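You operate a simulated robot arm through the tools that you are given. There is no shell and no other tool.

You run a simulated robot arm. Do the job below in one go: nothing can be reset, and whatever is moved stays where it is left.

Task
Bring the disc player up on the TV with its tray out, muted.
Fine: player and TV on; volume knob at 4.

It is judged by the outcome, as a careful person would: the job done as asked, and still so three seconds after it is handed in. It fails if anything else is knocked over, pushed out of place, dropped, spilled or broken.

Robot
A 6-joint arm with a fingered hand, fixed in place. Base frame: the origin is on the floor under the middle of its stand, x ahead of it, y to its left, z up. Units: mm, rad, N and s.
With the tool pointing down near the work surface it reaches from about 200 to 580 mm from the base axis. Its first joint turns from -2.897 to 2.897 rad. Payload 3.2 kg.
Tool frame: the origin (TCP) lies between the finger pads and is the grasp point; the fingertips stand 22 mm ahead of it; z points along the fingers, y is the line along which they close. The gripper opens to 112 mm; its body begins 60 mm behind the TCP. The gripper is a hand of 3 fingers: y runs from the thumb to the fingers, the wrist lies at [0, 0, -218] in the tool frame.
Orientation is told as [roll, pitch, yaw] about the base's x, y, z axes, in that order, counted from this pose: with the fingers straight down and closing along the base's y, the tool's x points along the base's -x, its y along +y and its z along -z.

Tools
- The arm moves only by the tool nudge_tool. Its argument "plan" is a list of rows, each a list of 2 entries, a list of its own where there are three numbers: the turn, a rotation vector about the tool's x, y, z in units of 90 degrees (1.0 is 90 degrees), then the shift along the tool's x, y, z in units of 400 mm (1.0 is 400 mm). In form: [[[rx, ry, rz], [x, y, z]], ...]. A call has 1 to 20 rows; each row is the pose to reach, as a shift and turn from the pose commanded when the call began, along the tool's axes at that moment. A call with a number of a shift or a turn outside -1 to 1 is refused whole. Rows are played at 5 a second. More than 50 mm and 0.15 rad between two rows, and nothing of the call is played. Where a pose cannot be reached the arm comes as near as it can. A force on the tool above 40 N (or 10 N above the force at the start of the call, whichever is more), or a blocked arm, ends the call early, and 0.2 s more pass. In this call time passes only in rows, and 0.2 s behind the last. It gives the time, the measured TCP pose, the force on the tool (base axes), the opening and the grip force at its end, in the units of the frame above (readings bear some noise), with the torque about the TCP (base axes, N m) and any sound that the robot's microphone picked up, and new pictures: "show" is both (left out), scene, wrist or none.
- Cameras (640 x 400 px; columns grow to the right, rows downward): "scene" is fixed at [208.6, 502.9, 1115.3]; the picture's right is [-1.00, -0.08, 0.00], its down [-0.03, 0.41, -0.91] and it looks along [0.07, -0.91, -0.41] (base axes); focal length 312 px, centre (320, 200). "wrist" rides on the gripper at [66, 3, -80] in the tool frame; the picture's right is [-0.05, 1.00, 0.00], its down [-0.77, -0.04, -0.64] and it looks along [-0.64, -0.03, 0.77] (tool axes); focal length 275 px, centre (320, 200). There is no depth. A picture from a camera that has moved, and an enlarged one, comes with that camera's place and axes in the base frame and with its lens. The place of the scene camera against the robot may be out by one fixed shift of up to 18 mm in any direction.
- slide_trunk(by): slides the trunk up (or, below 0, down) by that many mm; the arm rides with it, the base frame stays. It gives what a move gives, with no picture.
- curl_fingers(finger1, finger2, thumb_bend): sets how far each is bent, from 0 (flat) to 1 (curled in); at 0.3 the hand is open as for a grip, at 0.7 the pads meet at the TCP. One left out holds its place. A second passes; each finger stops where it meets its share of the squeeze, and holds until it gets a number again. It is the only way to open and close the hand. It gives what a move gives, with no picture; readings hold the bend of each and the force on the fingers (four entries, about 0 where the hand has none), thumb and palm.
- close_up(camera, box): a new picture of the part [left, top, right, bottom] of that camera's present view, enlarged. It takes no simulated time.
- sign_off(): hands the job in; it is judged then, once.

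Places have to be worked out from the pictures, the camera data and where the tool is seen. Open the gripper and draw the arm clear of the work before you hand the job in, unless the task says otherwise.

The tools are called after "Emit:" by a JSON object that holds its "method" and its "body". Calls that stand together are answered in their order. nudge_tool: Moves the arm, as the interface text tells. Its arguments: {"type":"object","properties":{"plan":{"type":"array","items":{"type":"array"}},"show":{"type":"string","enum":["both","scene","wrist","none"]}},"required":["plan"]} The other tools are called the same way: slide_trunk (by) moves the trunk up or down; curl_fingers (finger1, finger2, thumb_bend) moves the fingers one by one; close_up (camera, box) takes an enlarged picture of a part of a camera's view; sign_off () hands the job in.

At the start:

```text
time_s: 0.0
ee_pos: [285.8, -284.6, 1044.5]
orientation: [-0.005, 0.001, -0.003]
force: [-0.2, 0.4, 0.4]
wrist_torque: [0.03, 0.01, -0.04]
width: 112.0
grasp_force: 0.0
shape: jaw
bend: [0.3, 0.3, 0.3]
finger forces: [0.1, 0.1, 0.0, 0.0, 0.0, 0.0]
trunk travel left (down, up): [-460.0, 130.0]
```

scene: 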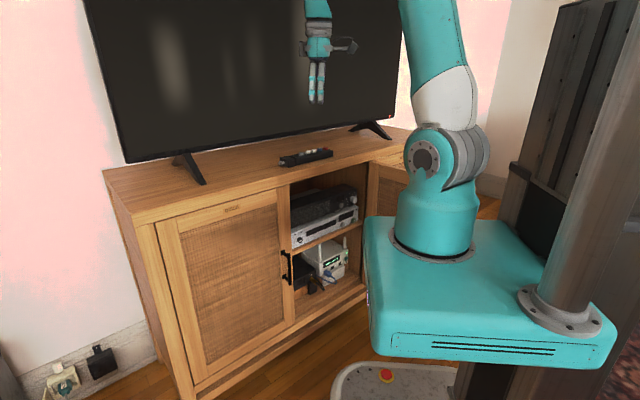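
wrist: 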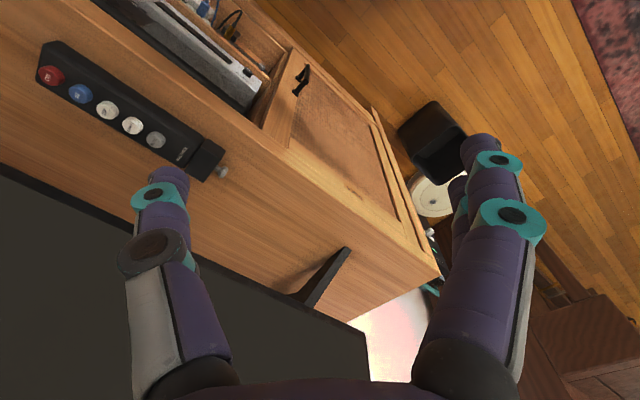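

The scene shows a TV on a sideboard with a remote-like box on top (several coloured buttons and a side knob), and devices inside the open cabinet. I take enlarged views first to identify everything.

Emit:
{"method": "close_up", "body": {"camera": "scene", "box": [260, 130, 380, 205]}}

Emit:
{"method": "close_up", "body": {"camera": "scene", "box": [270, 180, 380, 300]}}

Emit:
{"method": "close_up", "body": {"camera": "wrist", "box": [20, 20, 260, 200]}}

Emit:
{"method": "close_up", "body": {"camera": "wrist", "box": [90, 0, 330, 130]}}

```text
5.33 times, centred on (320, 168) of scene
camera zoom: at [208.6, 502.9, 1115.3], right [-1.0, -0.08, 0.0], down [-0.03, 0.41, -0.91], along [0.07, -0.91, -0.41], focal length 1665 px, centre (320, 373)
```

zoom: 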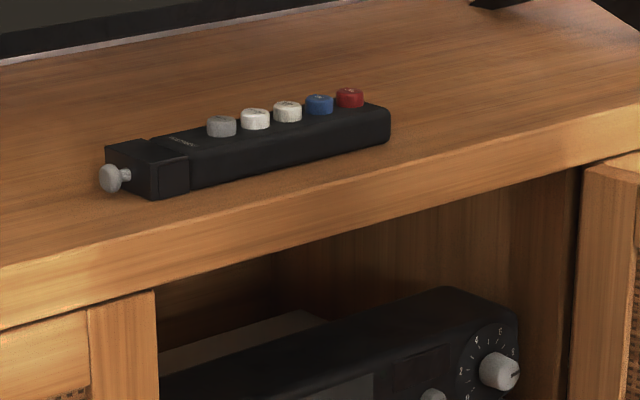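

```text
3.33 times, centred on (325, 240) of scene
camera zoom: at [208.6, 502.9, 1115.3], right [-1.0, -0.08, 0.0], down [-0.03, 0.41, -0.91], along [0.07, -0.91, -0.41], focal length 1041 px, centre (303, 67)
```

zoom: 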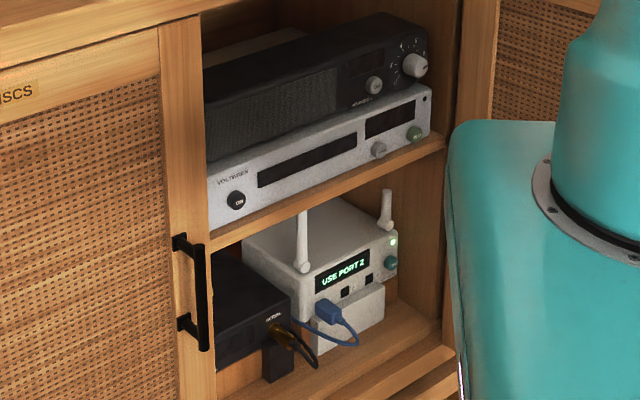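

```text
2.22 times, centred on (140, 110) of wrist
camera zoom: at [221.0, -279.5, 1126.2], right [0.05, 1.0, 0.0], down [0.77, -0.04, 0.64], along [0.63, -0.04, -0.77], focal length 612 px, centre (720, 400)
```

zoom: 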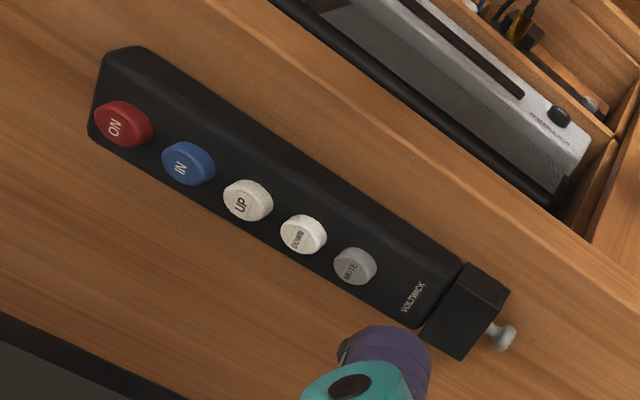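

```text
2.67 times, centred on (210, 65) of wrist
camera zoom: at [221.0, -279.5, 1126.2], right [0.05, 1.0, 0.0], down [0.77, -0.04, 0.64], along [0.63, -0.04, -0.77], focal length 734 px, centre (613, 560)
```

zoom: 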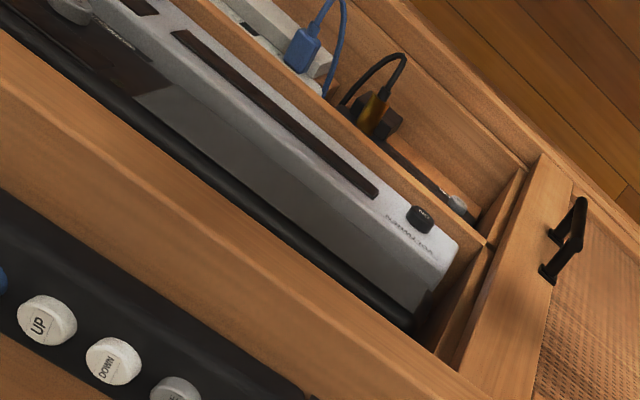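

The cabinet holds a black receiver with a numbered dial, a silver unit, a router and a small black box. I zoom further into each to read labels.

Emit:
{"method": "close_up", "body": {"camera": "scene", "box": [325, 180, 365, 205]}}

Emit:
{"method": "close_up", "body": {"camera": "scene", "box": [285, 205, 365, 255]}}

Emit:
{"method": "close_up", "body": {"camera": "scene", "box": [285, 240, 365, 300]}}

Emit:
{"method": "close_up", "body": {"camera": "scene", "box": [210, 195, 290, 245]}}

Emit:
{"method": "close_up", "body": {"camera": "scene", "box": [30, 330, 130, 400]}}

Emit:
{"method": "close_up", "body": {"camera": "scene", "box": [325, 205, 365, 230]}}

```text
16.00 times, centred on (345, 192) of scene
camera zoom: at [208.6, 502.9, 1115.3], right [-1.0, -0.08, 0.0], down [-0.03, 0.41, -0.91], along [0.07, -0.91, -0.41], focal length 4996 px, centre (-80, 320)
```

zoom: 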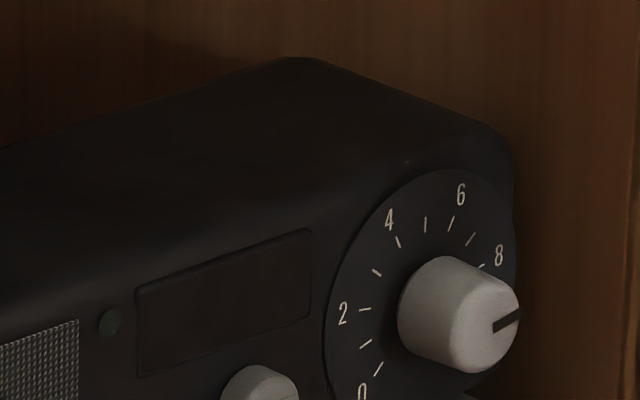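

```text
8.00 times, centred on (325, 230) of scene
camera zoom: at [208.6, 502.9, 1115.3], right [-1.0, -0.08, 0.0], down [-0.03, 0.41, -0.91], along [0.07, -0.91, -0.41], focal length 2498 px, centre (280, -40)
```

zoom: 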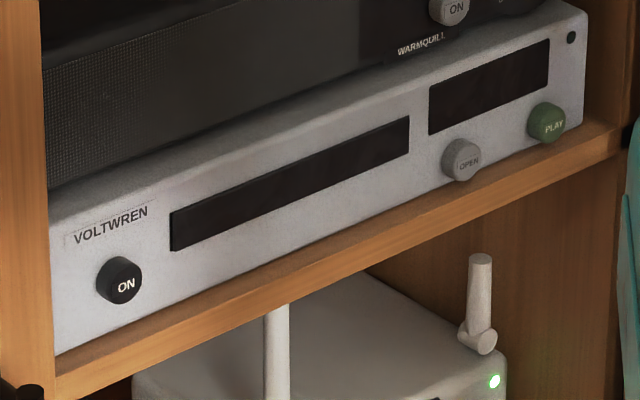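

```text
6.67 times, centred on (325, 270) of scene
camera zoom: at [208.6, 502.9, 1115.3], right [-1.0, -0.08, 0.0], down [-0.03, 0.41, -0.91], along [0.07, -0.91, -0.41], focal length 2082 px, centre (287, -267)
```

zoom: 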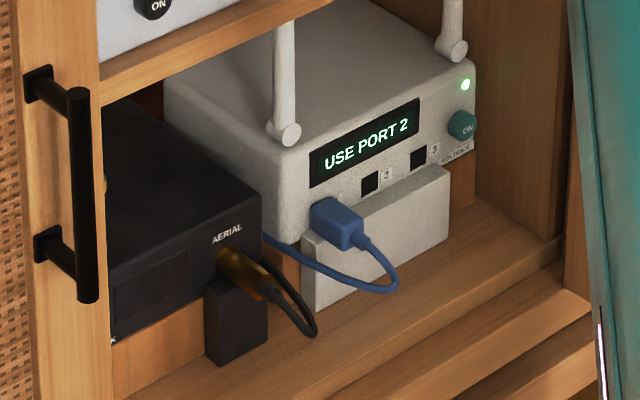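

```text
8.00 times, centred on (250, 220) of scene
camera zoom: at [208.6, 502.9, 1115.3], right [-1.0, -0.08, 0.0], down [-0.03, 0.41, -0.91], along [0.07, -0.91, -0.41], focal length 2498 px, centre (880, 40)
```

zoom: 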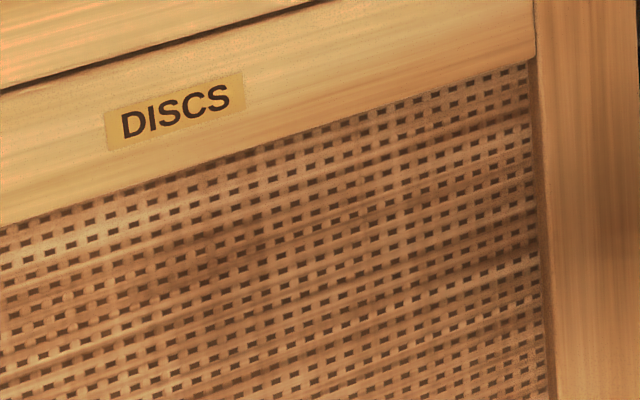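

```text
5.71 times, centred on (80, 365) of scene
camera zoom: at [208.6, 502.9, 1115.3], right [-1.0, -0.08, 0.0], down [-0.03, 0.41, -0.91], along [0.07, -0.91, -0.41], focal length 1784 px, centre (1691, -743)
```

zoom: 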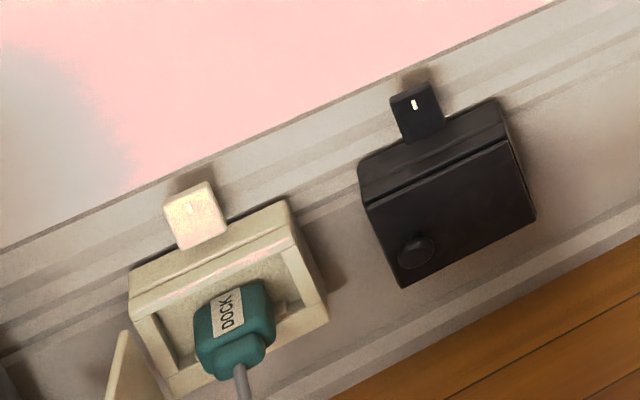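

```text
16.00 times, centred on (345, 218) of scene
camera zoom: at [208.6, 502.9, 1115.3], right [-1.0, -0.08, 0.0], down [-0.03, 0.41, -0.91], along [0.07, -0.91, -0.41], focal length 4996 px, centre (-80, -80)
```

zoom: 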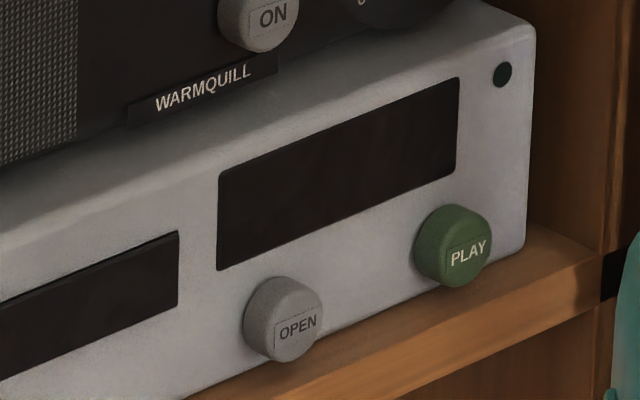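

I can identify a silver disc player VOLTWREN (ON / OPEN / PLAY), a black WARMQUILL unit with ON and a volume dial now near 8–9, and the VOLTWICK remote (ON, IN, UP, DOWN, MUTE). I check the right-hand door and the TV more closely before moving.

Emit:
{"method": "close_up", "body": {"camera": "scene", "box": [350, 130, 430, 230]}}

Emit:
{"method": "close_up", "body": {"camera": "scene", "box": [330, 190, 362, 210]}}

Emit:
{"method": "close_up", "body": {"camera": "scene", "box": [280, 0, 360, 120]}}

Emit:
{"method": "close_up", "body": {"camera": "wrist", "box": [120, 100, 240, 200]}}

```text
4.00 times, centred on (390, 180) of scene
camera zoom: at [208.6, 502.9, 1115.3], right [-1.0, -0.08, 0.0], down [-0.03, 0.41, -0.91], along [0.07, -0.91, -0.41], focal length 1249 px, centre (40, 280)
```

zoom: 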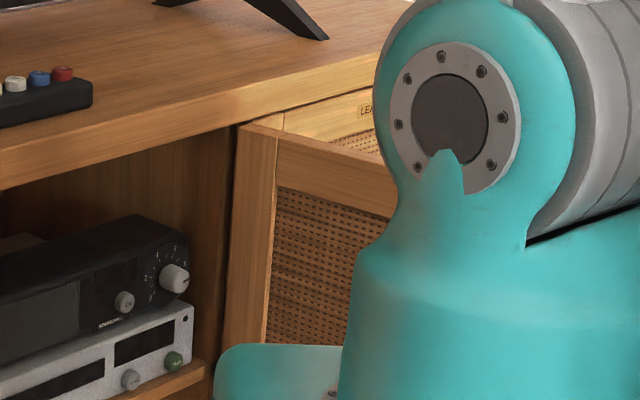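

```text
16.00 times, centred on (346, 200) of scene
camera zoom: at [208.6, 502.9, 1115.3], right [-1.0, -0.08, 0.0], down [-0.03, 0.41, -0.91], along [0.07, -0.91, -0.41], focal length 4996 px, centre (-96, 200)
```

zoom: 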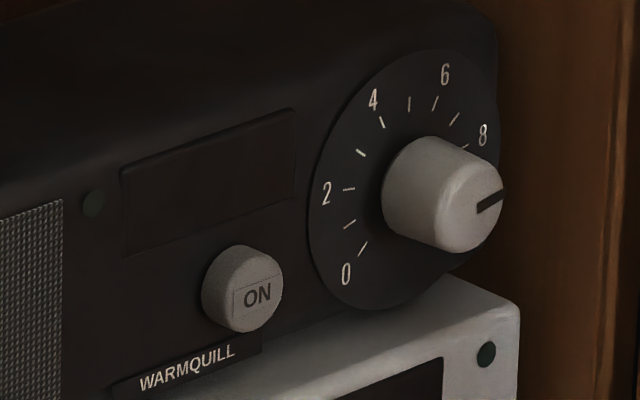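

```text
3.33 times, centred on (320, 60) of scene
camera zoom: at [208.6, 502.9, 1115.3], right [-1.0, -0.08, 0.0], down [-0.03, 0.41, -0.91], along [0.07, -0.91, -0.41], focal length 1041 px, centre (320, 667)
```

zoom: 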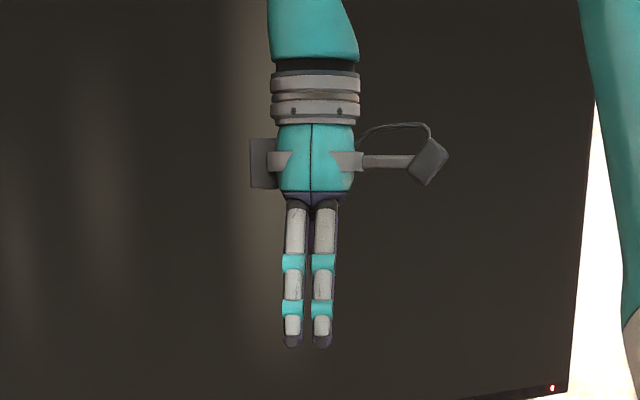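

```text
4.00 times, centred on (180, 150) of wrist
camera zoom: at [221.0, -279.5, 1126.2], right [0.05, 1.0, 0.0], down [0.77, -0.04, 0.64], along [0.63, -0.04, -0.77], focal length 1101 px, centre (880, 400)
```

zoom: 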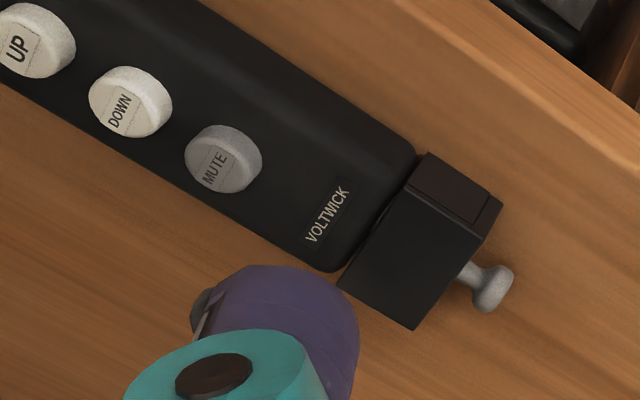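

The right-hand door is open about 90° toward the robot; the dial reads about 8, so it needs roughly 108° counter-clockwise. I first try a pointing hand (finger 1 straight, the rest curled) to see its geometry, since the arm is well clear here.

Emit:
{"method": "curl_fingers", "body": {"finger1": 0.3, "finger2": 1.0, "thumb_bend": 1.0}}

Emit:
{"method": "close_up", "body": {"camera": "wrist", "box": [0, 0, 640, 400]}}

Emit:
{"method": "close_up", "body": {"camera": "scene", "box": [280, 0, 360, 120]}}

```text
time_s: 1.0
ee_pos: [285.5, -284.2, 1046.2]
orientation: [-0.006, 0.0, -0.005]
force: [-0.5, -0.8, -0.8]
wrist_torque: [0.02, -0.01, 0.01]
width: 38.1
grasp_force: 0.0
shape: fingers
bend: [0.3, 0.9, 0.92]
finger forces: [0.0, 0.1, 0.1, 0.0, 0.1, 0.0]
trunk travel left (down, up): [-460.0, 130.0]
```

```text
1.00 times, centred on (320, 200) of wrist (not enlarged: the box is as wide or as high as the picture)
camera zoom: at [221.0, -279.5, 1126.2], right [0.05, 1.0, 0.0], down [0.77, -0.04, 0.64], along [0.64, -0.04, -0.77], focal length 275 px, centre (320, 200)
```

zoom: 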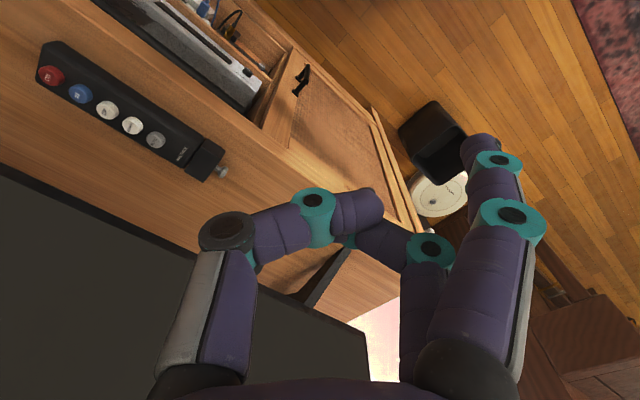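

```text
3.33 times, centred on (320, 60) of scene
camera zoom: at [208.6, 502.9, 1115.3], right [-1.0, -0.08, 0.0], down [-0.03, 0.41, -0.91], along [0.07, -0.91, -0.41], focal length 1041 px, centre (320, 667)
```

zoom: 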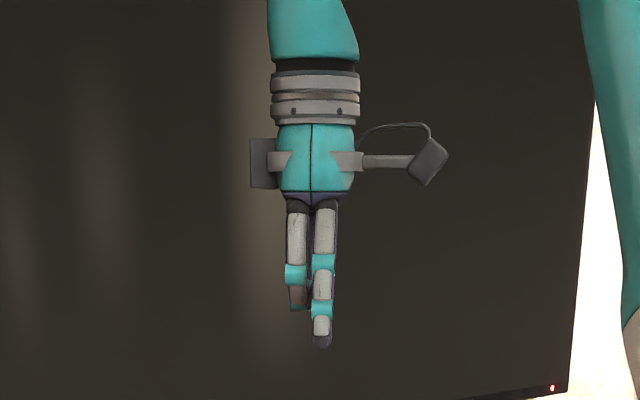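

Finger 1 is on the camera side and stays straight while the others fold away, with its tip about (10, 62, 20) in the tool frame – a good pushing finger. Now I yaw the hand about 49° so that its x axis is square to the cabinet, staying high and clear.

Emit:
{"method": "nudge_tool", "body": {"plan": [[[0, 0, 0.09], [0, 0, 0]], [[0, 0, 0.18], [0, 0, 0]], [[0, 0, 0.27], [0, 0, 0]], [[0, 0, 0.36], [0, 0, 0]], [[0, 0, 0.45], [0, 0, 0]], [[0, 0, 0.544], [0, 0, 0]]], "show": "both"}}

```text
time_s: 2.4
ee_pos: [285.2, -284.4, 1046.1]
orientation: [-0.004, -0.003, -0.861]
force: [0.0, 0.4, -1.0]
wrist_torque: [0.03, -0.01, -0.01]
width: 38.0
grasp_force: 0.1
shape: fingers
bend: [0.3, 0.9, 0.92]
finger forces: [0.0, 0.0, 0.1, 0.0, 0.0, 0.0]
trunk travel left (down, up): [-460.0, 130.0]
camera wrist: at [246.6, -230.5, 1126.2], right [0.79, 0.62, 0.0], down [0.47, -0.61, 0.64], along [0.39, -0.5, -0.77], focal length 275 px, centre (320, 200)
```

scene: 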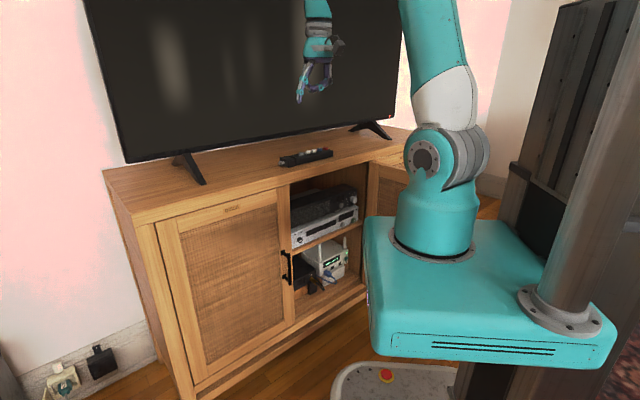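
wrist: 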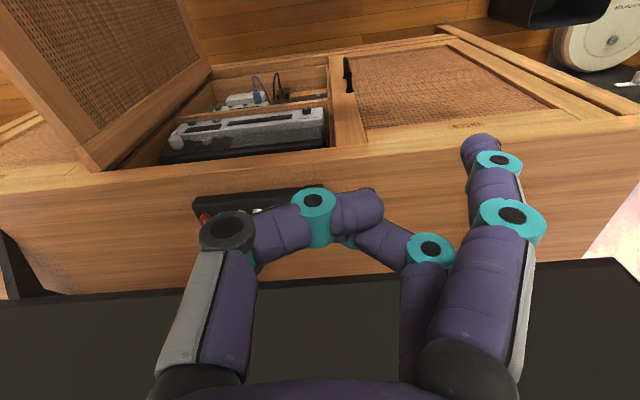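

The wrist view now shows the open compartment, the remote and the open door. I enlarge it to measure headings and positions.

Emit:
{"method": "close_up", "body": {"camera": "wrist", "box": [150, 60, 350, 185]}}

Emit:
{"method": "close_up", "body": {"camera": "wrist", "box": [0, 0, 320, 200]}}

Emit:
{"method": "close_up", "body": {"camera": "wrist", "box": [180, 150, 380, 275]}}

Emit:
{"method": "close_up", "body": {"camera": "wrist", "box": [320, 0, 640, 200]}}

```text
3.20 times, centred on (250, 122) of wrist
camera zoom: at [246.6, -230.5, 1126.2], right [0.79, 0.62, 0.0], down [0.47, -0.61, 0.64], along [0.39, -0.5, -0.77], focal length 881 px, centre (544, 448)
```

zoom: 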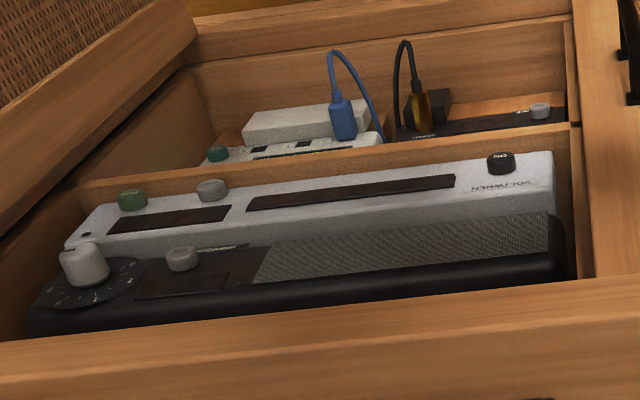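

```text
2.00 times, centred on (160, 100) of wrist
camera zoom: at [246.6, -230.5, 1126.2], right [0.79, 0.62, 0.0], down [0.47, -0.61, 0.64], along [0.39, -0.5, -0.77], focal length 551 px, centre (640, 400)
```

zoom: 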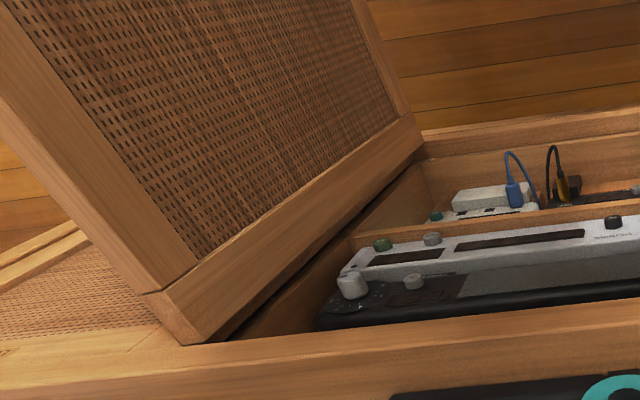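

```text
3.20 times, centred on (280, 212) of wrist
camera zoom: at [246.6, -230.5, 1126.2], right [0.79, 0.62, 0.0], down [0.47, -0.61, 0.64], along [0.39, -0.5, -0.77], focal length 881 px, centre (448, 160)
```

zoom: 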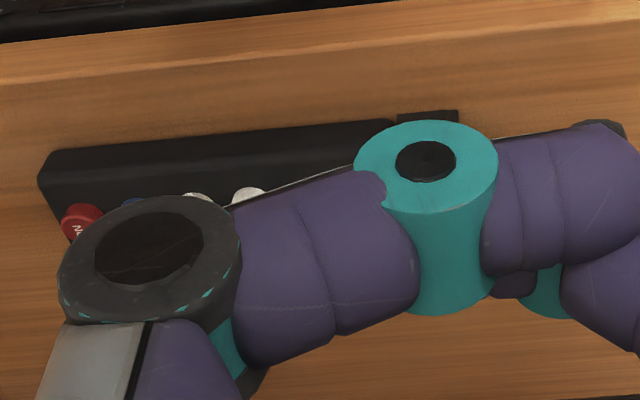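

```text
2.00 times, centred on (480, 100) of wrist
camera zoom: at [246.6, -230.5, 1126.2], right [0.79, 0.62, 0.0], down [0.47, -0.61, 0.64], along [0.39, -0.5, -0.77], focal length 551 px, centre (0, 400)
```

zoom: 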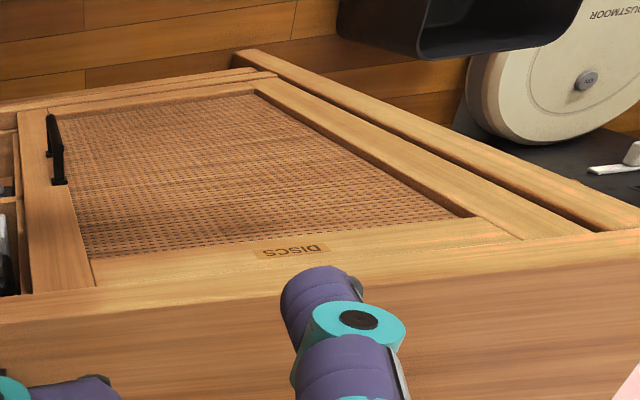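

From the two views the cabinet faces about 45° to the base axes: player buttons lie near 563 mm from the base along (0.707, −0.707), z≈525, the dial near z≈610 close to the open door. I lower the trunk with the hand hanging in free space in front of the cabinet.

Emit:
{"method": "slide_trunk", "body": {"by": -200}}

Emit:
{"method": "close_up", "body": {"camera": "scene", "box": [0, 0, 640, 400]}}

Emit:
{"method": "close_up", "body": {"camera": "wrist", "box": [0, 0, 640, 400]}}

```text
time_s: 4.6
ee_pos: [286.1, -284.7, 845.7]
orientation: [-0.002, -0.002, -0.861]
force: [-0.3, 0.4, 0.6]
wrist_torque: [-0.02, 0.01, -0.02]
width: 37.8
grasp_force: 0.1
shape: fingers
bend: [0.3, 0.9, 0.92]
finger forces: [0.0, 0.0, 0.0, 0.1, 0.1, 0.0]
trunk travel left (down, up): [-260.0, 330.0]
```

```text
1.00 times, centred on (320, 200) of scene (not enlarged: the box is as wide or as high as the picture)
camera zoom: at [208.6, 502.9, 1115.3], right [-1.0, -0.08, 0.0], down [-0.03, 0.41, -0.91], along [0.07, -0.91, -0.41], focal length 312 px, centre (320, 200)
```

zoom: 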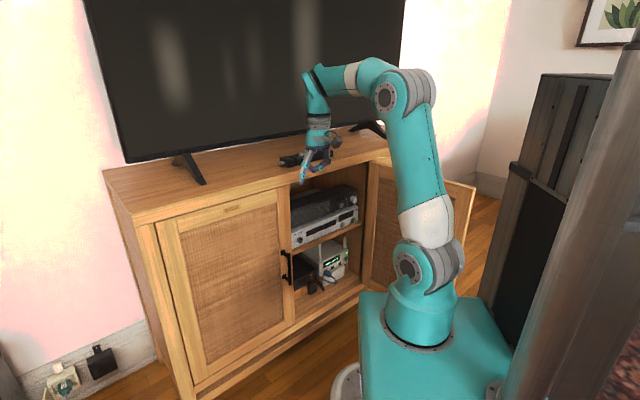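

```text
1.00 times, centred on (320, 200) of wrist (not enlarged: the box is as wide or as high as the picture)
camera zoom: at [246.5, -230.6, 926.3], right [0.79, 0.62, 0.0], down [0.48, -0.6, 0.64], along [0.39, -0.5, -0.77], focal length 275 px, centre (320, 200)
```

zoom: 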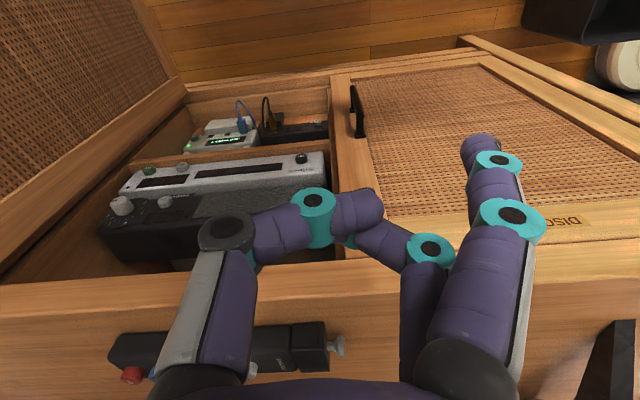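

The arm is clear; I can see the door extends out to the right, opened slightly past 90°. I shift the hand right along the cabinet and down for a better look at the dial and buttons, correcting the yaw to 45°.

Emit:
{"method": "nudge_tool", "body": {"plan": [[[0, 0, -0.012], [0, -0.09, 0.035]], [[0, 0, -0.024], [0, -0.18, 0.07]], [[0, 0, -0.036], [0, -0.27, 0.105]], [[0, 0, -0.048], [0, -0.36, 0.14]], [[0, 0, -0.048], [0, -0.45, 0.175]], [[0, 0, -0.048], [0, -0.52, 0.21]], [[0, 0, -0.048], [0, -0.56, 0.24]]], "show": "both"}}

```text
time_s: 6.2
ee_pos: [116.4, -430.0, 751.0]
orientation: [-0.003, -0.003, -0.785]
force: [0.0, 0.0, -0.7]
wrist_torque: [0.01, 0.02, 0.02]
width: 38.0
grasp_force: 0.1
shape: fingers
bend: [0.3, 0.9, 0.92]
finger forces: [0.0, 0.0, 0.0, 0.1, 0.1, 0.0]
trunk travel left (down, up): [-260.0, 330.0]
camera wrist: at [72.8, -379.7, 831.8], right [0.74, 0.67, 0.0], down [0.52, -0.57, 0.64], along [0.43, -0.47, -0.77], focal length 275 px, centre (320, 200)
```

scene: 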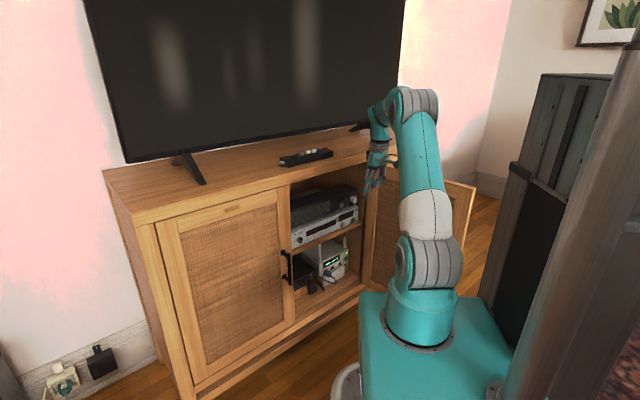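
wrist: 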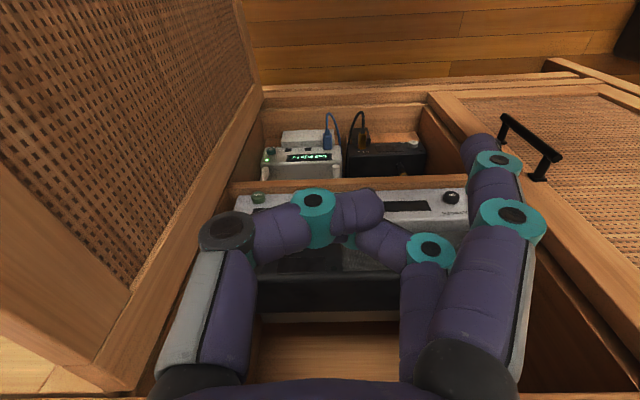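

Now the view is square to the compartment, but the hand hides the dial. I pitch the hand 30° towards the cabinet while keeping it back, so the camera looks more frontally at the devices.

Emit:
{"method": "nudge_tool", "body": {"plan": [[[0, -0.083, 0], [-0.019, 0, -0.028]], [[0, -0.166, 0], [-0.038, 0, -0.056]], [[0, -0.25, 0], [-0.057, 0, -0.084]], [[0, -0.333, 0], [-0.075, 0, -0.11]]], "show": "wrist"}}

Emit:
{"method": "close_up", "body": {"camera": "wrist", "box": [120, 0, 440, 200]}}

```text
time_s: 7.2
ee_pos: [137.5, -451.6, 797.2]
orientation: [-0.004, -0.526, -0.782]
force: [-0.2, -0.1, 0.5]
wrist_torque: [0.03, 0.01, 0.01]
width: 38.1
grasp_force: 0.1
shape: fingers
bend: [0.3, 0.9, 0.92]
finger forces: [0.0, 0.0, 0.0, 0.0, 0.1, 0.0]
trunk travel left (down, up): [-260.0, 330.0]
camera wrist: at [72.5, -379.1, 831.9], right [0.73, 0.68, 0.02], down [0.22, -0.27, 0.94], along [0.64, -0.68, -0.35], focal length 275 px, centre (320, 200)
```

wrist: 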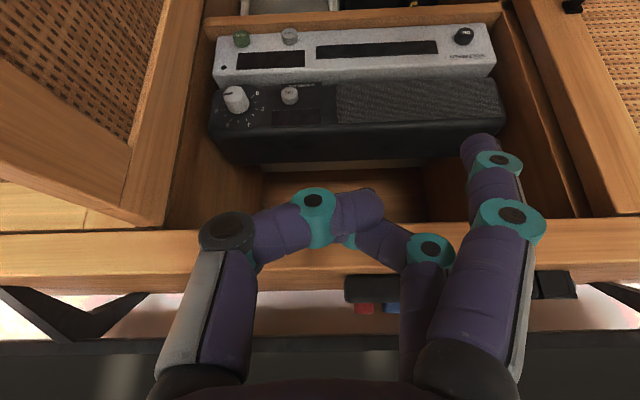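

```text
2.00 times, centred on (280, 100) of wrist
camera zoom: at [72.5, -379.1, 831.9], right [0.73, 0.68, 0.02], down [0.22, -0.27, 0.94], along [0.64, -0.68, -0.35], focal length 551 px, centre (400, 400)
```

zoom: 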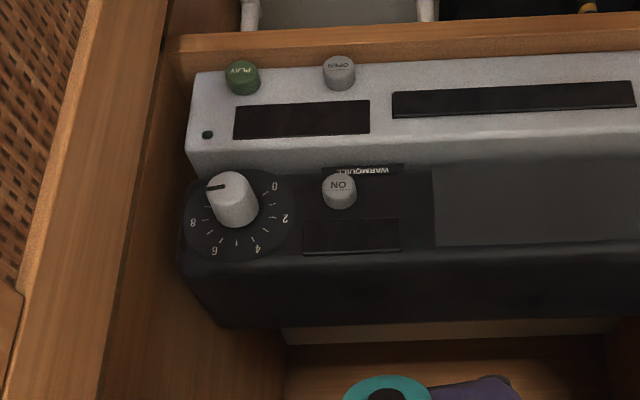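

This is a good frontal (upside-down) view. I enlarge the dial and buttons for precise measurement.

Emit:
{"method": "close_up", "body": {"camera": "wrist", "box": [205, 70, 285, 130]}}

Emit:
{"method": "close_up", "body": {"camera": "wrist", "box": [205, 10, 325, 85]}}

Emit:
{"method": "close_up", "body": {"camera": "wrist", "box": [400, 10, 520, 85]}}

Emit:
{"method": "close_up", "body": {"camera": "wrist", "box": [100, 0, 260, 250]}}

```text
6.67 times, centred on (245, 100) of wrist
camera zoom: at [72.5, -379.1, 831.9], right [0.73, 0.68, 0.02], down [0.22, -0.27, 0.94], along [0.64, -0.68, -0.35], focal length 1835 px, centre (820, 867)
```

zoom: 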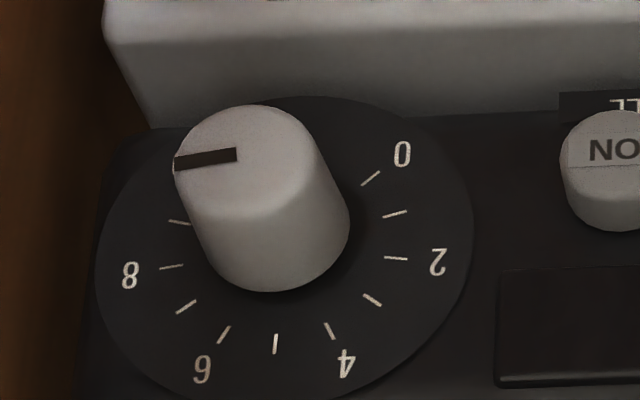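

```text
5.33 times, centred on (265, 48) of wrist
camera zoom: at [72.5, -379.1, 831.9], right [0.73, 0.68, 0.02], down [0.22, -0.27, 0.94], along [0.64, -0.68, -0.35], focal length 1468 px, centre (613, 1013)
```

zoom: 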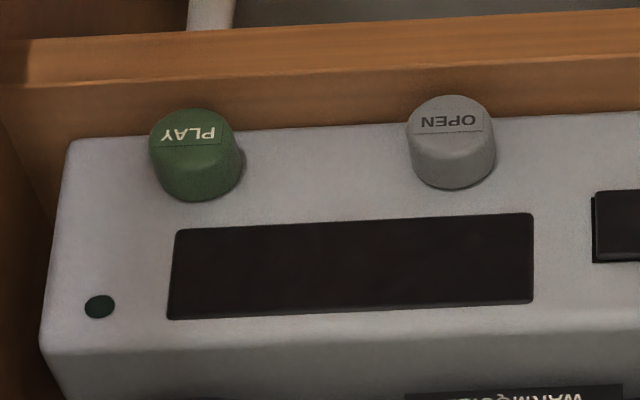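

```text
5.33 times, centred on (460, 48) of wrist
camera zoom: at [72.5, -379.1, 831.9], right [0.73, 0.68, 0.02], down [0.22, -0.27, 0.94], along [0.64, -0.68, -0.35], focal length 1468 px, centre (-427, 1013)
```

zoom: 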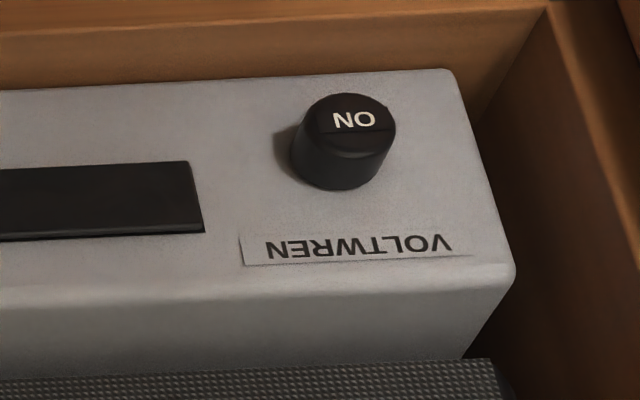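

```text
1.60 times, centred on (180, 125) of wrist
camera zoom: at [72.5, -379.1, 831.9], right [0.73, 0.68, 0.02], down [0.22, -0.27, 0.94], along [0.64, -0.68, -0.35], focal length 440 px, centre (544, 320)
```

zoom: 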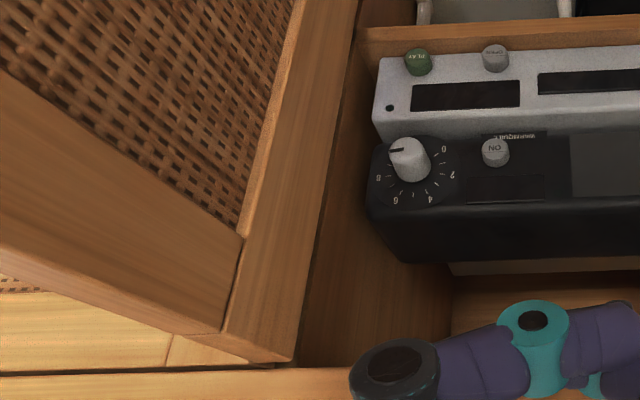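

I now have consistent positions: knob axis at about e1=566–589 (toward cabinet), e2≈−322, z≈607, radius ≈12–13, pointer at 8; OPEN at e2≈−258/z≈523, player ON at e2≈−50/z≈538; the right frame edge is only ~23 mm right of the knob. I lower the trunk so the arm works at that level.

Emit:
{"method": "slide_trunk", "body": {"by": -150}}

Emit:
{"method": "close_up", "body": {"camera": "scene", "box": [0, 0, 640, 400]}}

Emit:
{"method": "close_up", "body": {"camera": "wrist", "box": [0, 0, 640, 400]}}

```text
time_s: 8.9
ee_pos: [139.2, -451.8, 646.3]
orientation: [-0.003, -0.526, -0.782]
force: [-0.1, 0.2, -0.5]
wrist_torque: [0.03, 0.01, -0.02]
width: 38.3
grasp_force: 0.1
shape: fingers
bend: [0.3, 0.9, 0.92]
finger forces: [0.0, 0.0, 0.0, 0.1, 0.0, 0.0]
trunk travel left (down, up): [-110.0, 480.0]
```

```text
1.00 times, centred on (320, 200) of scene (not enlarged: the box is as wide or as high as the picture)
camera zoom: at [208.6, 502.9, 1115.3], right [-1.0, -0.08, 0.0], down [-0.03, 0.41, -0.91], along [0.07, -0.91, -0.41], focal length 312 px, centre (320, 200)
```

zoom: 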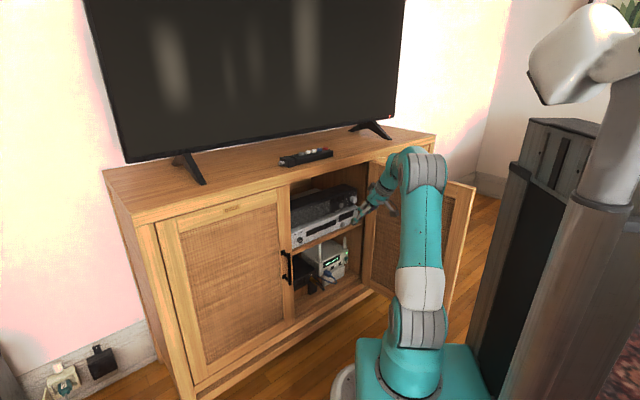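

```text
1.00 times, centred on (320, 200) of wrist (not enlarged: the box is as wide or as high as the picture)
camera zoom: at [72.7, -379.1, 681.9], right [0.73, 0.68, 0.02], down [0.22, -0.27, 0.94], along [0.64, -0.68, -0.35], focal length 275 px, centre (320, 200)
```

zoom: 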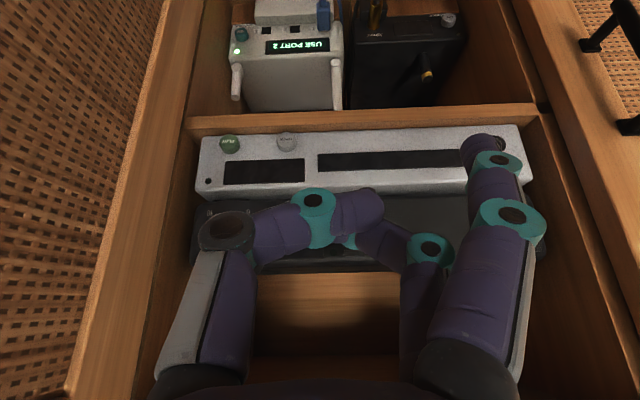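

The lower viewpoint gives a good second baseline. I enlarge the player buttons and right frame edge for a finer triangulation.

Emit:
{"method": "close_up", "body": {"camera": "wrist", "box": [190, 110, 310, 185]}}

Emit:
{"method": "close_up", "body": {"camera": "wrist", "box": [80, 100, 240, 400]}}

```text
5.33 times, centred on (250, 148) of wrist
camera zoom: at [72.7, -379.1, 681.9], right [0.73, 0.68, 0.02], down [0.22, -0.27, 0.94], along [0.64, -0.68, -0.35], focal length 1468 px, centre (693, 480)
```

zoom: 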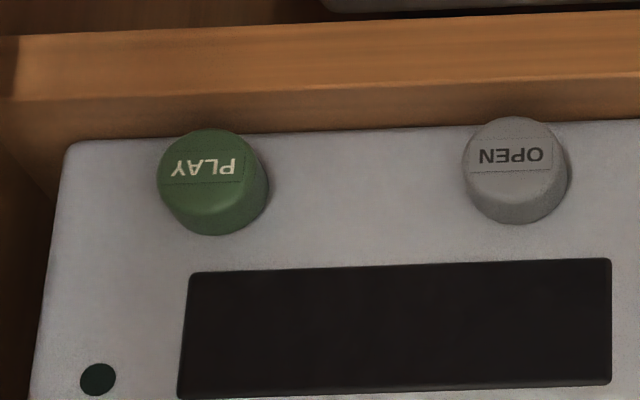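

```text
1.33 times, centred on (160, 250) of wrist
camera zoom: at [72.7, -379.1, 681.9], right [0.73, 0.68, 0.02], down [0.22, -0.27, 0.94], along [0.64, -0.68, -0.35], focal length 367 px, centre (533, 133)
```

zoom: 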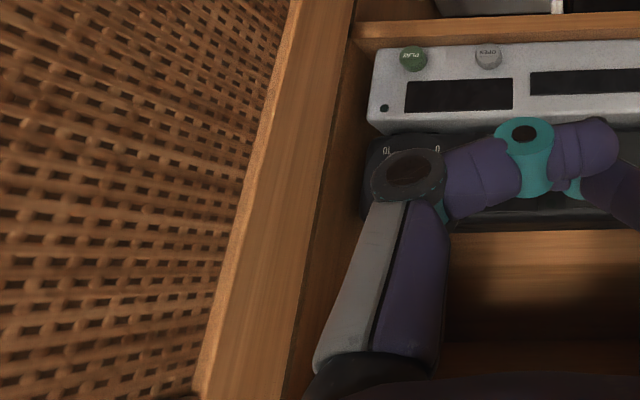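

Button faces are at e1≈560, z≈525 (OPEN e2≈−258.5, PLAY ≈−318.5). Next I pitch the hand the remaining 60° to point horizontally at the cabinet, still about 90 mm in front of it.

Emit:
{"method": "nudge_tool", "body": {"plan": [[[0, -0.083, 0], [0, 0, 0]], [[0, -0.166, 0], [0, 0, 0]], [[0, -0.25, 0], [0, 0, 0]], [[0, -0.333, 0], [0, 0, 0]], [[0, -0.416, 0], [0, 0, 0]], [[0, -0.5, 0], [0, 0, 0]], [[0, -0.583, 0], [0, 0, 0]], [[0, -0.667, 0], [0, 0, 0]]], "show": "both"}}

```text
time_s: 10.7
ee_pos: [269.3, -502.9, 920.5]
orientation: [0.252, -1.424, -1.084]
force: [-0.4, -0.2, 0.5]
wrist_torque: [0.02, 0.01, -0.03]
width: 38.3
grasp_force: 0.1
shape: fingers
bend: [0.3, 0.9, 0.92]
finger forces: [0.0, 0.1, 0.0, 0.0, 0.1, 0.0]
out of reach, approached as far as the arm can: row 1, 2, 3, 4, 5, 6, 7, 8
trunk travel left (down, up): [-110.0, 480.0]
camera wrist: at [214.9, -432.0, 865.8], right [0.74, 0.67, 0.08], down [-0.4, 0.34, 0.85], along [0.54, -0.67, 0.52], focal length 275 px, centre (320, 200)
```

scene: 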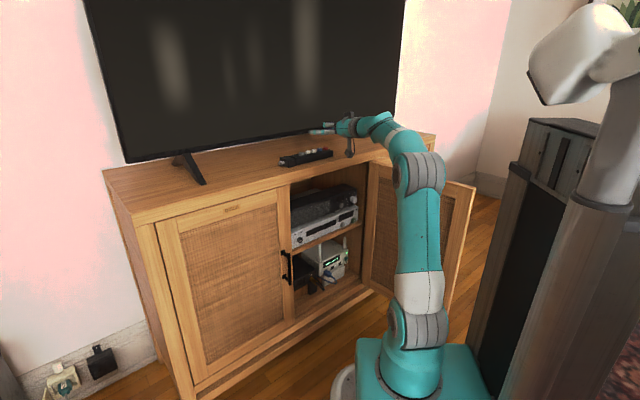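
wrist: 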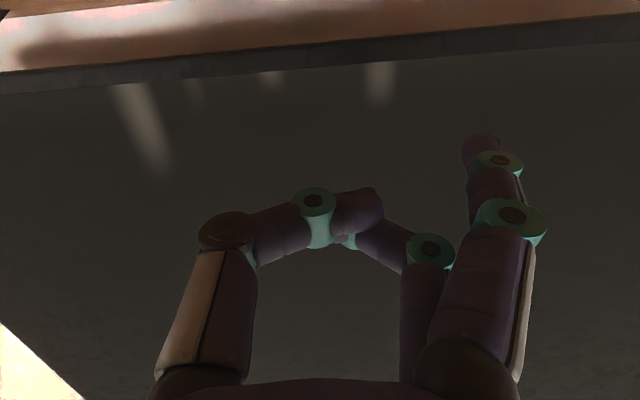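

The pitch at that spot was out of reach (most likely a wrist-roll limit), and the arm drifted up to (269, −503, 920) above the cabinet front, touching nothing. To recover safely I raise the trunk first, giving room whichever pose the next command is measured from.

Emit:
{"method": "slide_trunk", "body": {"by": 200}}

Emit:
{"method": "close_up", "body": {"camera": "scene", "box": [0, 0, 640, 400]}}

```text
time_s: 12.9
ee_pos: [268.8, -502.6, 1119.1]
orientation: [0.245, -1.419, -1.077]
force: [0.7, -0.1, 0.2]
wrist_torque: [-0.03, 0.02, -0.01]
width: 38.3
grasp_force: 0.0
shape: fingers
bend: [0.3, 0.9, 0.92]
finger forces: [0.0, 0.0, 0.1, 0.0, 0.0, 0.0]
trunk travel left (down, up): [-310.0, 280.0]
```

```text
1.00 times, centred on (320, 200) of scene (not enlarged: the box is as wide or as high as the picture)
camera zoom: at [208.6, 502.9, 1115.3], right [-1.0, -0.08, 0.0], down [-0.03, 0.41, -0.91], along [0.07, -0.91, -0.41], focal length 312 px, centre (320, 200)
```

zoom: 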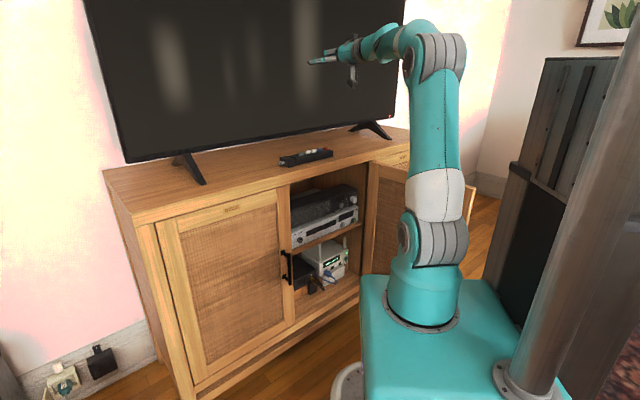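

Free air all round now. I make a small test move (20 mm back along the tool, slight positive roll) to learn which reference pose commands are taken from.

Emit:
{"method": "nudge_tool", "body": {"plan": [[[0, 0, 0.03], [0, 0, -0.05]]], "show": "none"}}

```text
time_s: 13.3
ee_pos: [256.1, -488.2, 1121.2]
orientation: [0.517, -1.4, -1.352]
force: [-0.9, 0.6, 0.7]
wrist_torque: [-0.01, 0.01, -0.01]
width: 38.5
grasp_force: 0.0
shape: fingers
bend: [0.3, 0.9, 0.92]
finger forces: [0.0, 0.1, 0.1, 0.1, 0.1, 0.0]
trunk travel left (down, up): [-310.0, 280.0]
```

The move followed the measured pose exactly, so commands are relative to where the arm actually is. I now bring the hand back left and pitch it down to 40°, aligning it with the arm's own plane so I can re-approach horizontal without the roll limit.

Emit:
{"method": "nudge_tool", "body": {"plan": [[[-0.001, 0.066, -0.01], [0.0195, 0.07, -0.04]], [[-0.002, 0.132, -0.019], [0.039, 0.14, -0.079]], [[-0.003, 0.198, -0.029], [0.0585, 0.21, -0.119]], [[-0.005, 0.264, -0.039], [0.078, 0.28, -0.158]], [[-0.006, 0.33, -0.049], [0.0975, 0.35, -0.198]], [[-0.007, 0.396, -0.058], [0.117, 0.42, -0.237]], [[-0.008, 0.462, -0.068], [0.1366, 0.49, -0.277]]], "show": "scene"}}

```text
time_s: 14.9
ee_pos: [324.0, -269.4, 1099.6]
orientation: [-0.004, -0.699, -0.778]
force: [-0.3, -0.3, 0.1]
wrist_torque: [0.0, 0.02, 0.01]
width: 38.3
grasp_force: 0.1
shape: fingers
bend: [0.3, 0.9, 0.92]
finger forces: [0.1, 0.0, 0.1, 0.1, 0.0, 0.0]
trunk travel left (down, up): [-310.0, 280.0]
```

scene: 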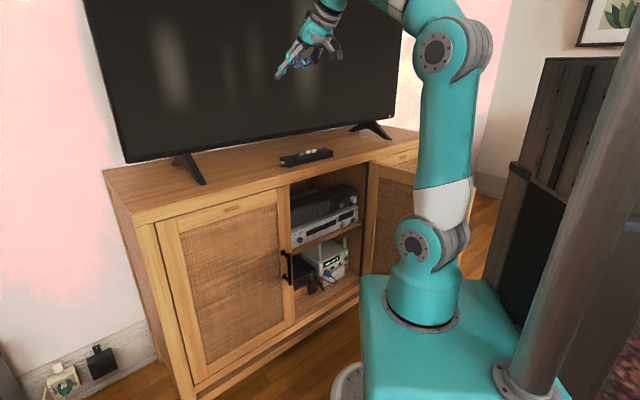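

Orientation is now exactly in the arm's plane at 40° pitch. Next I roll the hand +90° about its own axis so the camera sits on the left and the closing line is vertical.

Emit:
{"method": "nudge_tool", "body": {"plan": [[[0, 0, 0.0909], [0, 0, 0]], [[0, 0, 0.1818], [0, 0, 0]], [[0, 0, 0.2727], [0, 0, 0]], [[0, 0, 0.3636], [0, 0, 0]], [[0, 0, 0.4545], [0, 0, 0]], [[0, 0, 0.5455], [0, 0, 0]], [[0, 0, 0.6364], [0, 0, 0]], [[0, 0, 0.7273], [0, 0, 0]], [[0, 0, 0.8182], [0, 0, 0]], [[0, 0, 0.9091], [0, 0, 0]], [[0, 0, 1.0], [0, 0, 0]]], "show": "wrist"}}

```text
time_s: 17.3
ee_pos: [324.6, -268.9, 1100.9]
orientation: [0.699, 0.001, -2.351]
force: [0.7, 0.6, -0.2]
wrist_torque: [0.01, 0.0, 0.02]
width: 38.2
grasp_force: 0.0
shape: fingers
bend: [0.3, 0.9, 0.92]
finger forces: [0.0, 0.0, 0.1, 0.0, 0.0, 0.0]
trunk travel left (down, up): [-310.0, 280.0]
camera wrist: at [338.1, -184.4, 1163.8], right [0.51, -0.57, 0.64], down [-0.85, -0.24, 0.46], along [-0.11, -0.79, -0.61], focal length 275 px, centre (320, 200)
```

wrist: 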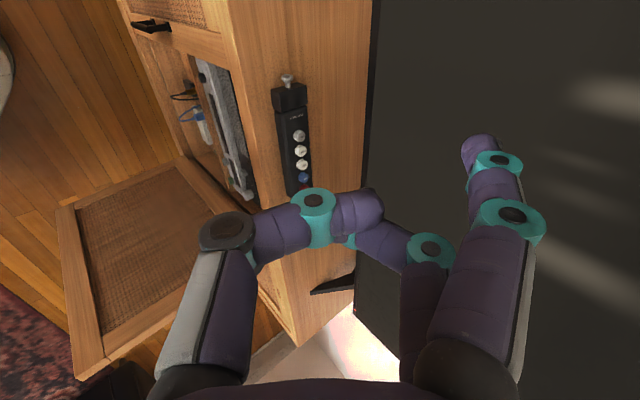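

The roll worked. Now I pitch up 50° about the sideways axis while moving 70 mm forward, ending with the hand horizontal toward the cabinet but high above it.

Emit:
{"method": "nudge_tool", "body": {"plan": [[[-0.0794, 0, 0], [0, 0.019, 0.016]], [[-0.1588, 0, 0], [0, 0.038, 0.032]], [[-0.2383, 0, 0], [0, 0.057, 0.048]], [[-0.3177, 0, 0], [0, 0.077, 0.064]], [[-0.3971, 0, 0], [0, 0.096, 0.08]], [[-0.4766, 0, 0], [0, 0.115, 0.096]], [[-0.556, 0, 0], [0, 0.134, 0.1125]]], "show": "scene"}}

```text
time_s: 18.9
ee_pos: [374.9, -319.0, 1099.9]
orientation: [1.574, -0.002, -2.349]
force: [-0.3, -0.6, -0.1]
wrist_torque: [0.0, 0.0, -0.03]
width: 38.0
grasp_force: 0.0
shape: fingers
bend: [0.3, 0.9, 0.92]
finger forces: [0.0, 0.1, 0.0, 0.0, 0.0, 0.0]
out of reach, approached as far as the arm can: row 6
trunk travel left (down, up): [-310.0, 280.0]
```

scene: 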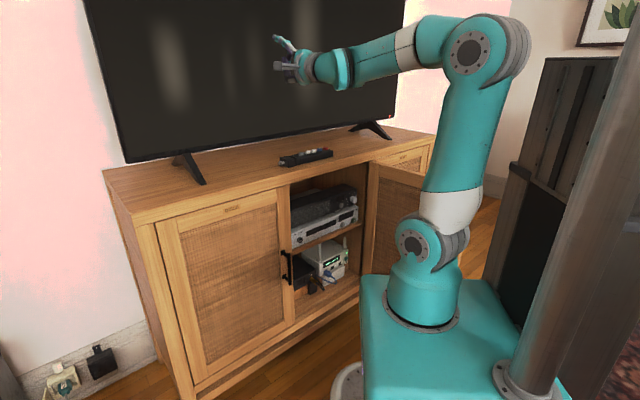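

The hand is now horizontal (x left, y up, z toward the cabinet). I test lowering it 100 mm relative to the shoulder to see whether the upward wrist bend is available.

Emit:
{"method": "nudge_tool", "body": {"plan": [[[0, 0, 0], [0, -0.0625, 0]], [[0, 0, 0], [0, -0.125, 0]], [[0, 0, 0], [0, -0.1875, 0]], [[0, 0, 0], [0, -0.25, 0]]], "show": "none"}}

```text
time_s: 19.9
ee_pos: [375.6, -318.2, 1001.6]
orientation: [1.575, -0.003, -2.349]
force: [0.2, 0.2, -0.1]
wrist_torque: [0.01, -0.01, 0.0]
width: 37.9
grasp_force: 0.0
shape: fingers
bend: [0.3, 0.9, 0.92]
finger forces: [0.0, 0.0, 0.0, 0.0, 0.0, 0.1]
trunk travel left (down, up): [-310.0, 280.0]
```

That works, so this wrist branch reaches what I need. Now I slide the hand right along the cabinet (still high in free air) to the dial side, slightly back.

Emit:
{"method": "nudge_tool", "body": {"plan": [[[0, 0, 0], [-0.1, 0, -0.01]], [[0, 0, 0], [-0.2, 0, -0.02]], [[0, 0, 0], [-0.3, 0, -0.03]], [[0, 0, 0], [-0.4, 0, -0.04]], [[0, 0, 0], [-0.5, 0, -0.05]], [[0, 0, 0], [-0.6, 0, -0.055]], [[0, 0, 0], [-0.7, 0, -0.06]]], "show": "scene"}}

```text
time_s: 21.5
ee_pos: [160.2, -498.9, 1002.2]
orientation: [1.572, -0.003, -2.35]
force: [-0.3, 0.4, 0.1]
wrist_torque: [0.01, 0.04, 0.02]
width: 37.9
grasp_force: 0.0
shape: fingers
bend: [0.3, 0.9, 0.92]
finger forces: [0.1, 0.0, 0.1, 0.0, 0.0, 0.1]
trunk travel left (down, up): [-310.0, 280.0]
```

scene: 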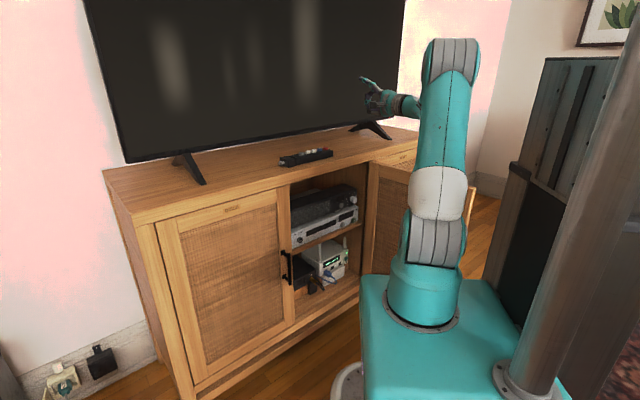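

The hand is right of centre, about 60 mm in front of the cabinet line and well left of the open door. I lower the trunk 280 mm.

Emit:
{"method": "slide_trunk", "body": {"by": -280}}

Emit:
{"method": "close_up", "body": {"camera": "scene", "box": [0, 0, 640, 400]}}

Emit:
{"method": "close_up", "body": {"camera": "wrist", "box": [0, 0, 640, 400]}}

```text
time_s: 24.3
ee_pos: [161.2, -498.8, 723.8]
orientation: [1.574, -0.003, -2.35]
force: [0.2, -0.1, 0.2]
wrist_torque: [0.0, -0.02, 0.02]
width: 38.3
grasp_force: 0.1
shape: fingers
bend: [0.3, 0.9, 0.92]
finger forces: [0.0, 0.0, 0.0, 0.0, 0.0, 0.0]
trunk travel left (down, up): [-30.0, 560.0]
```

```text
1.00 times, centred on (320, 200) of scene (not enlarged: the box is as wide or as high as the picture)
camera zoom: at [208.6, 502.9, 1115.3], right [-1.0, -0.08, 0.0], down [-0.03, 0.41, -0.91], along [0.07, -0.91, -0.41], focal length 312 px, centre (320, 200)
```

zoom: 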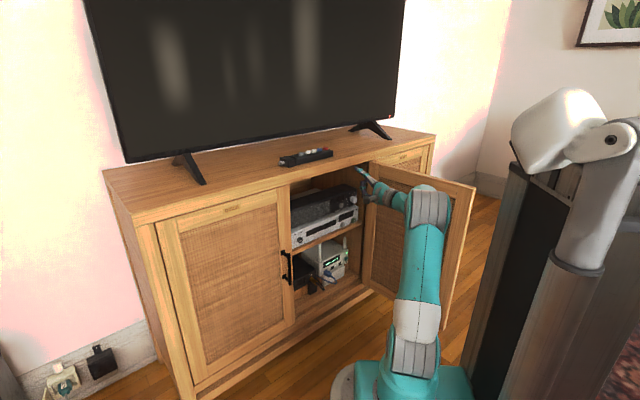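

```text
1.00 times, centred on (320, 200) of wrist (not enlarged: the box is as wide or as high as the picture)
camera zoom: at [151.7, -393.7, 724.8], right [-0.03, -0.03, 1.0], down [-0.99, -0.1, -0.04], along [0.1, -0.99, -0.03], focal length 275 px, centre (320, 200)
```

zoom: 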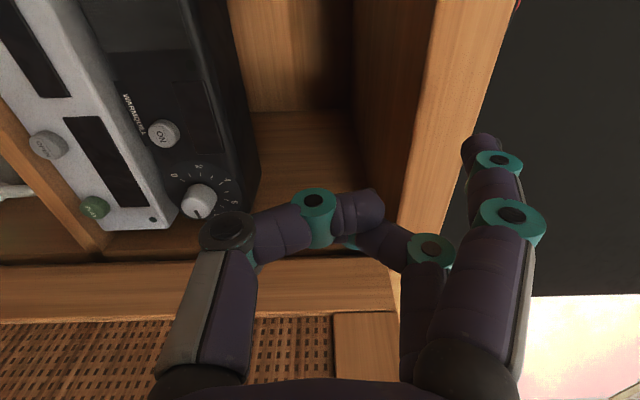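

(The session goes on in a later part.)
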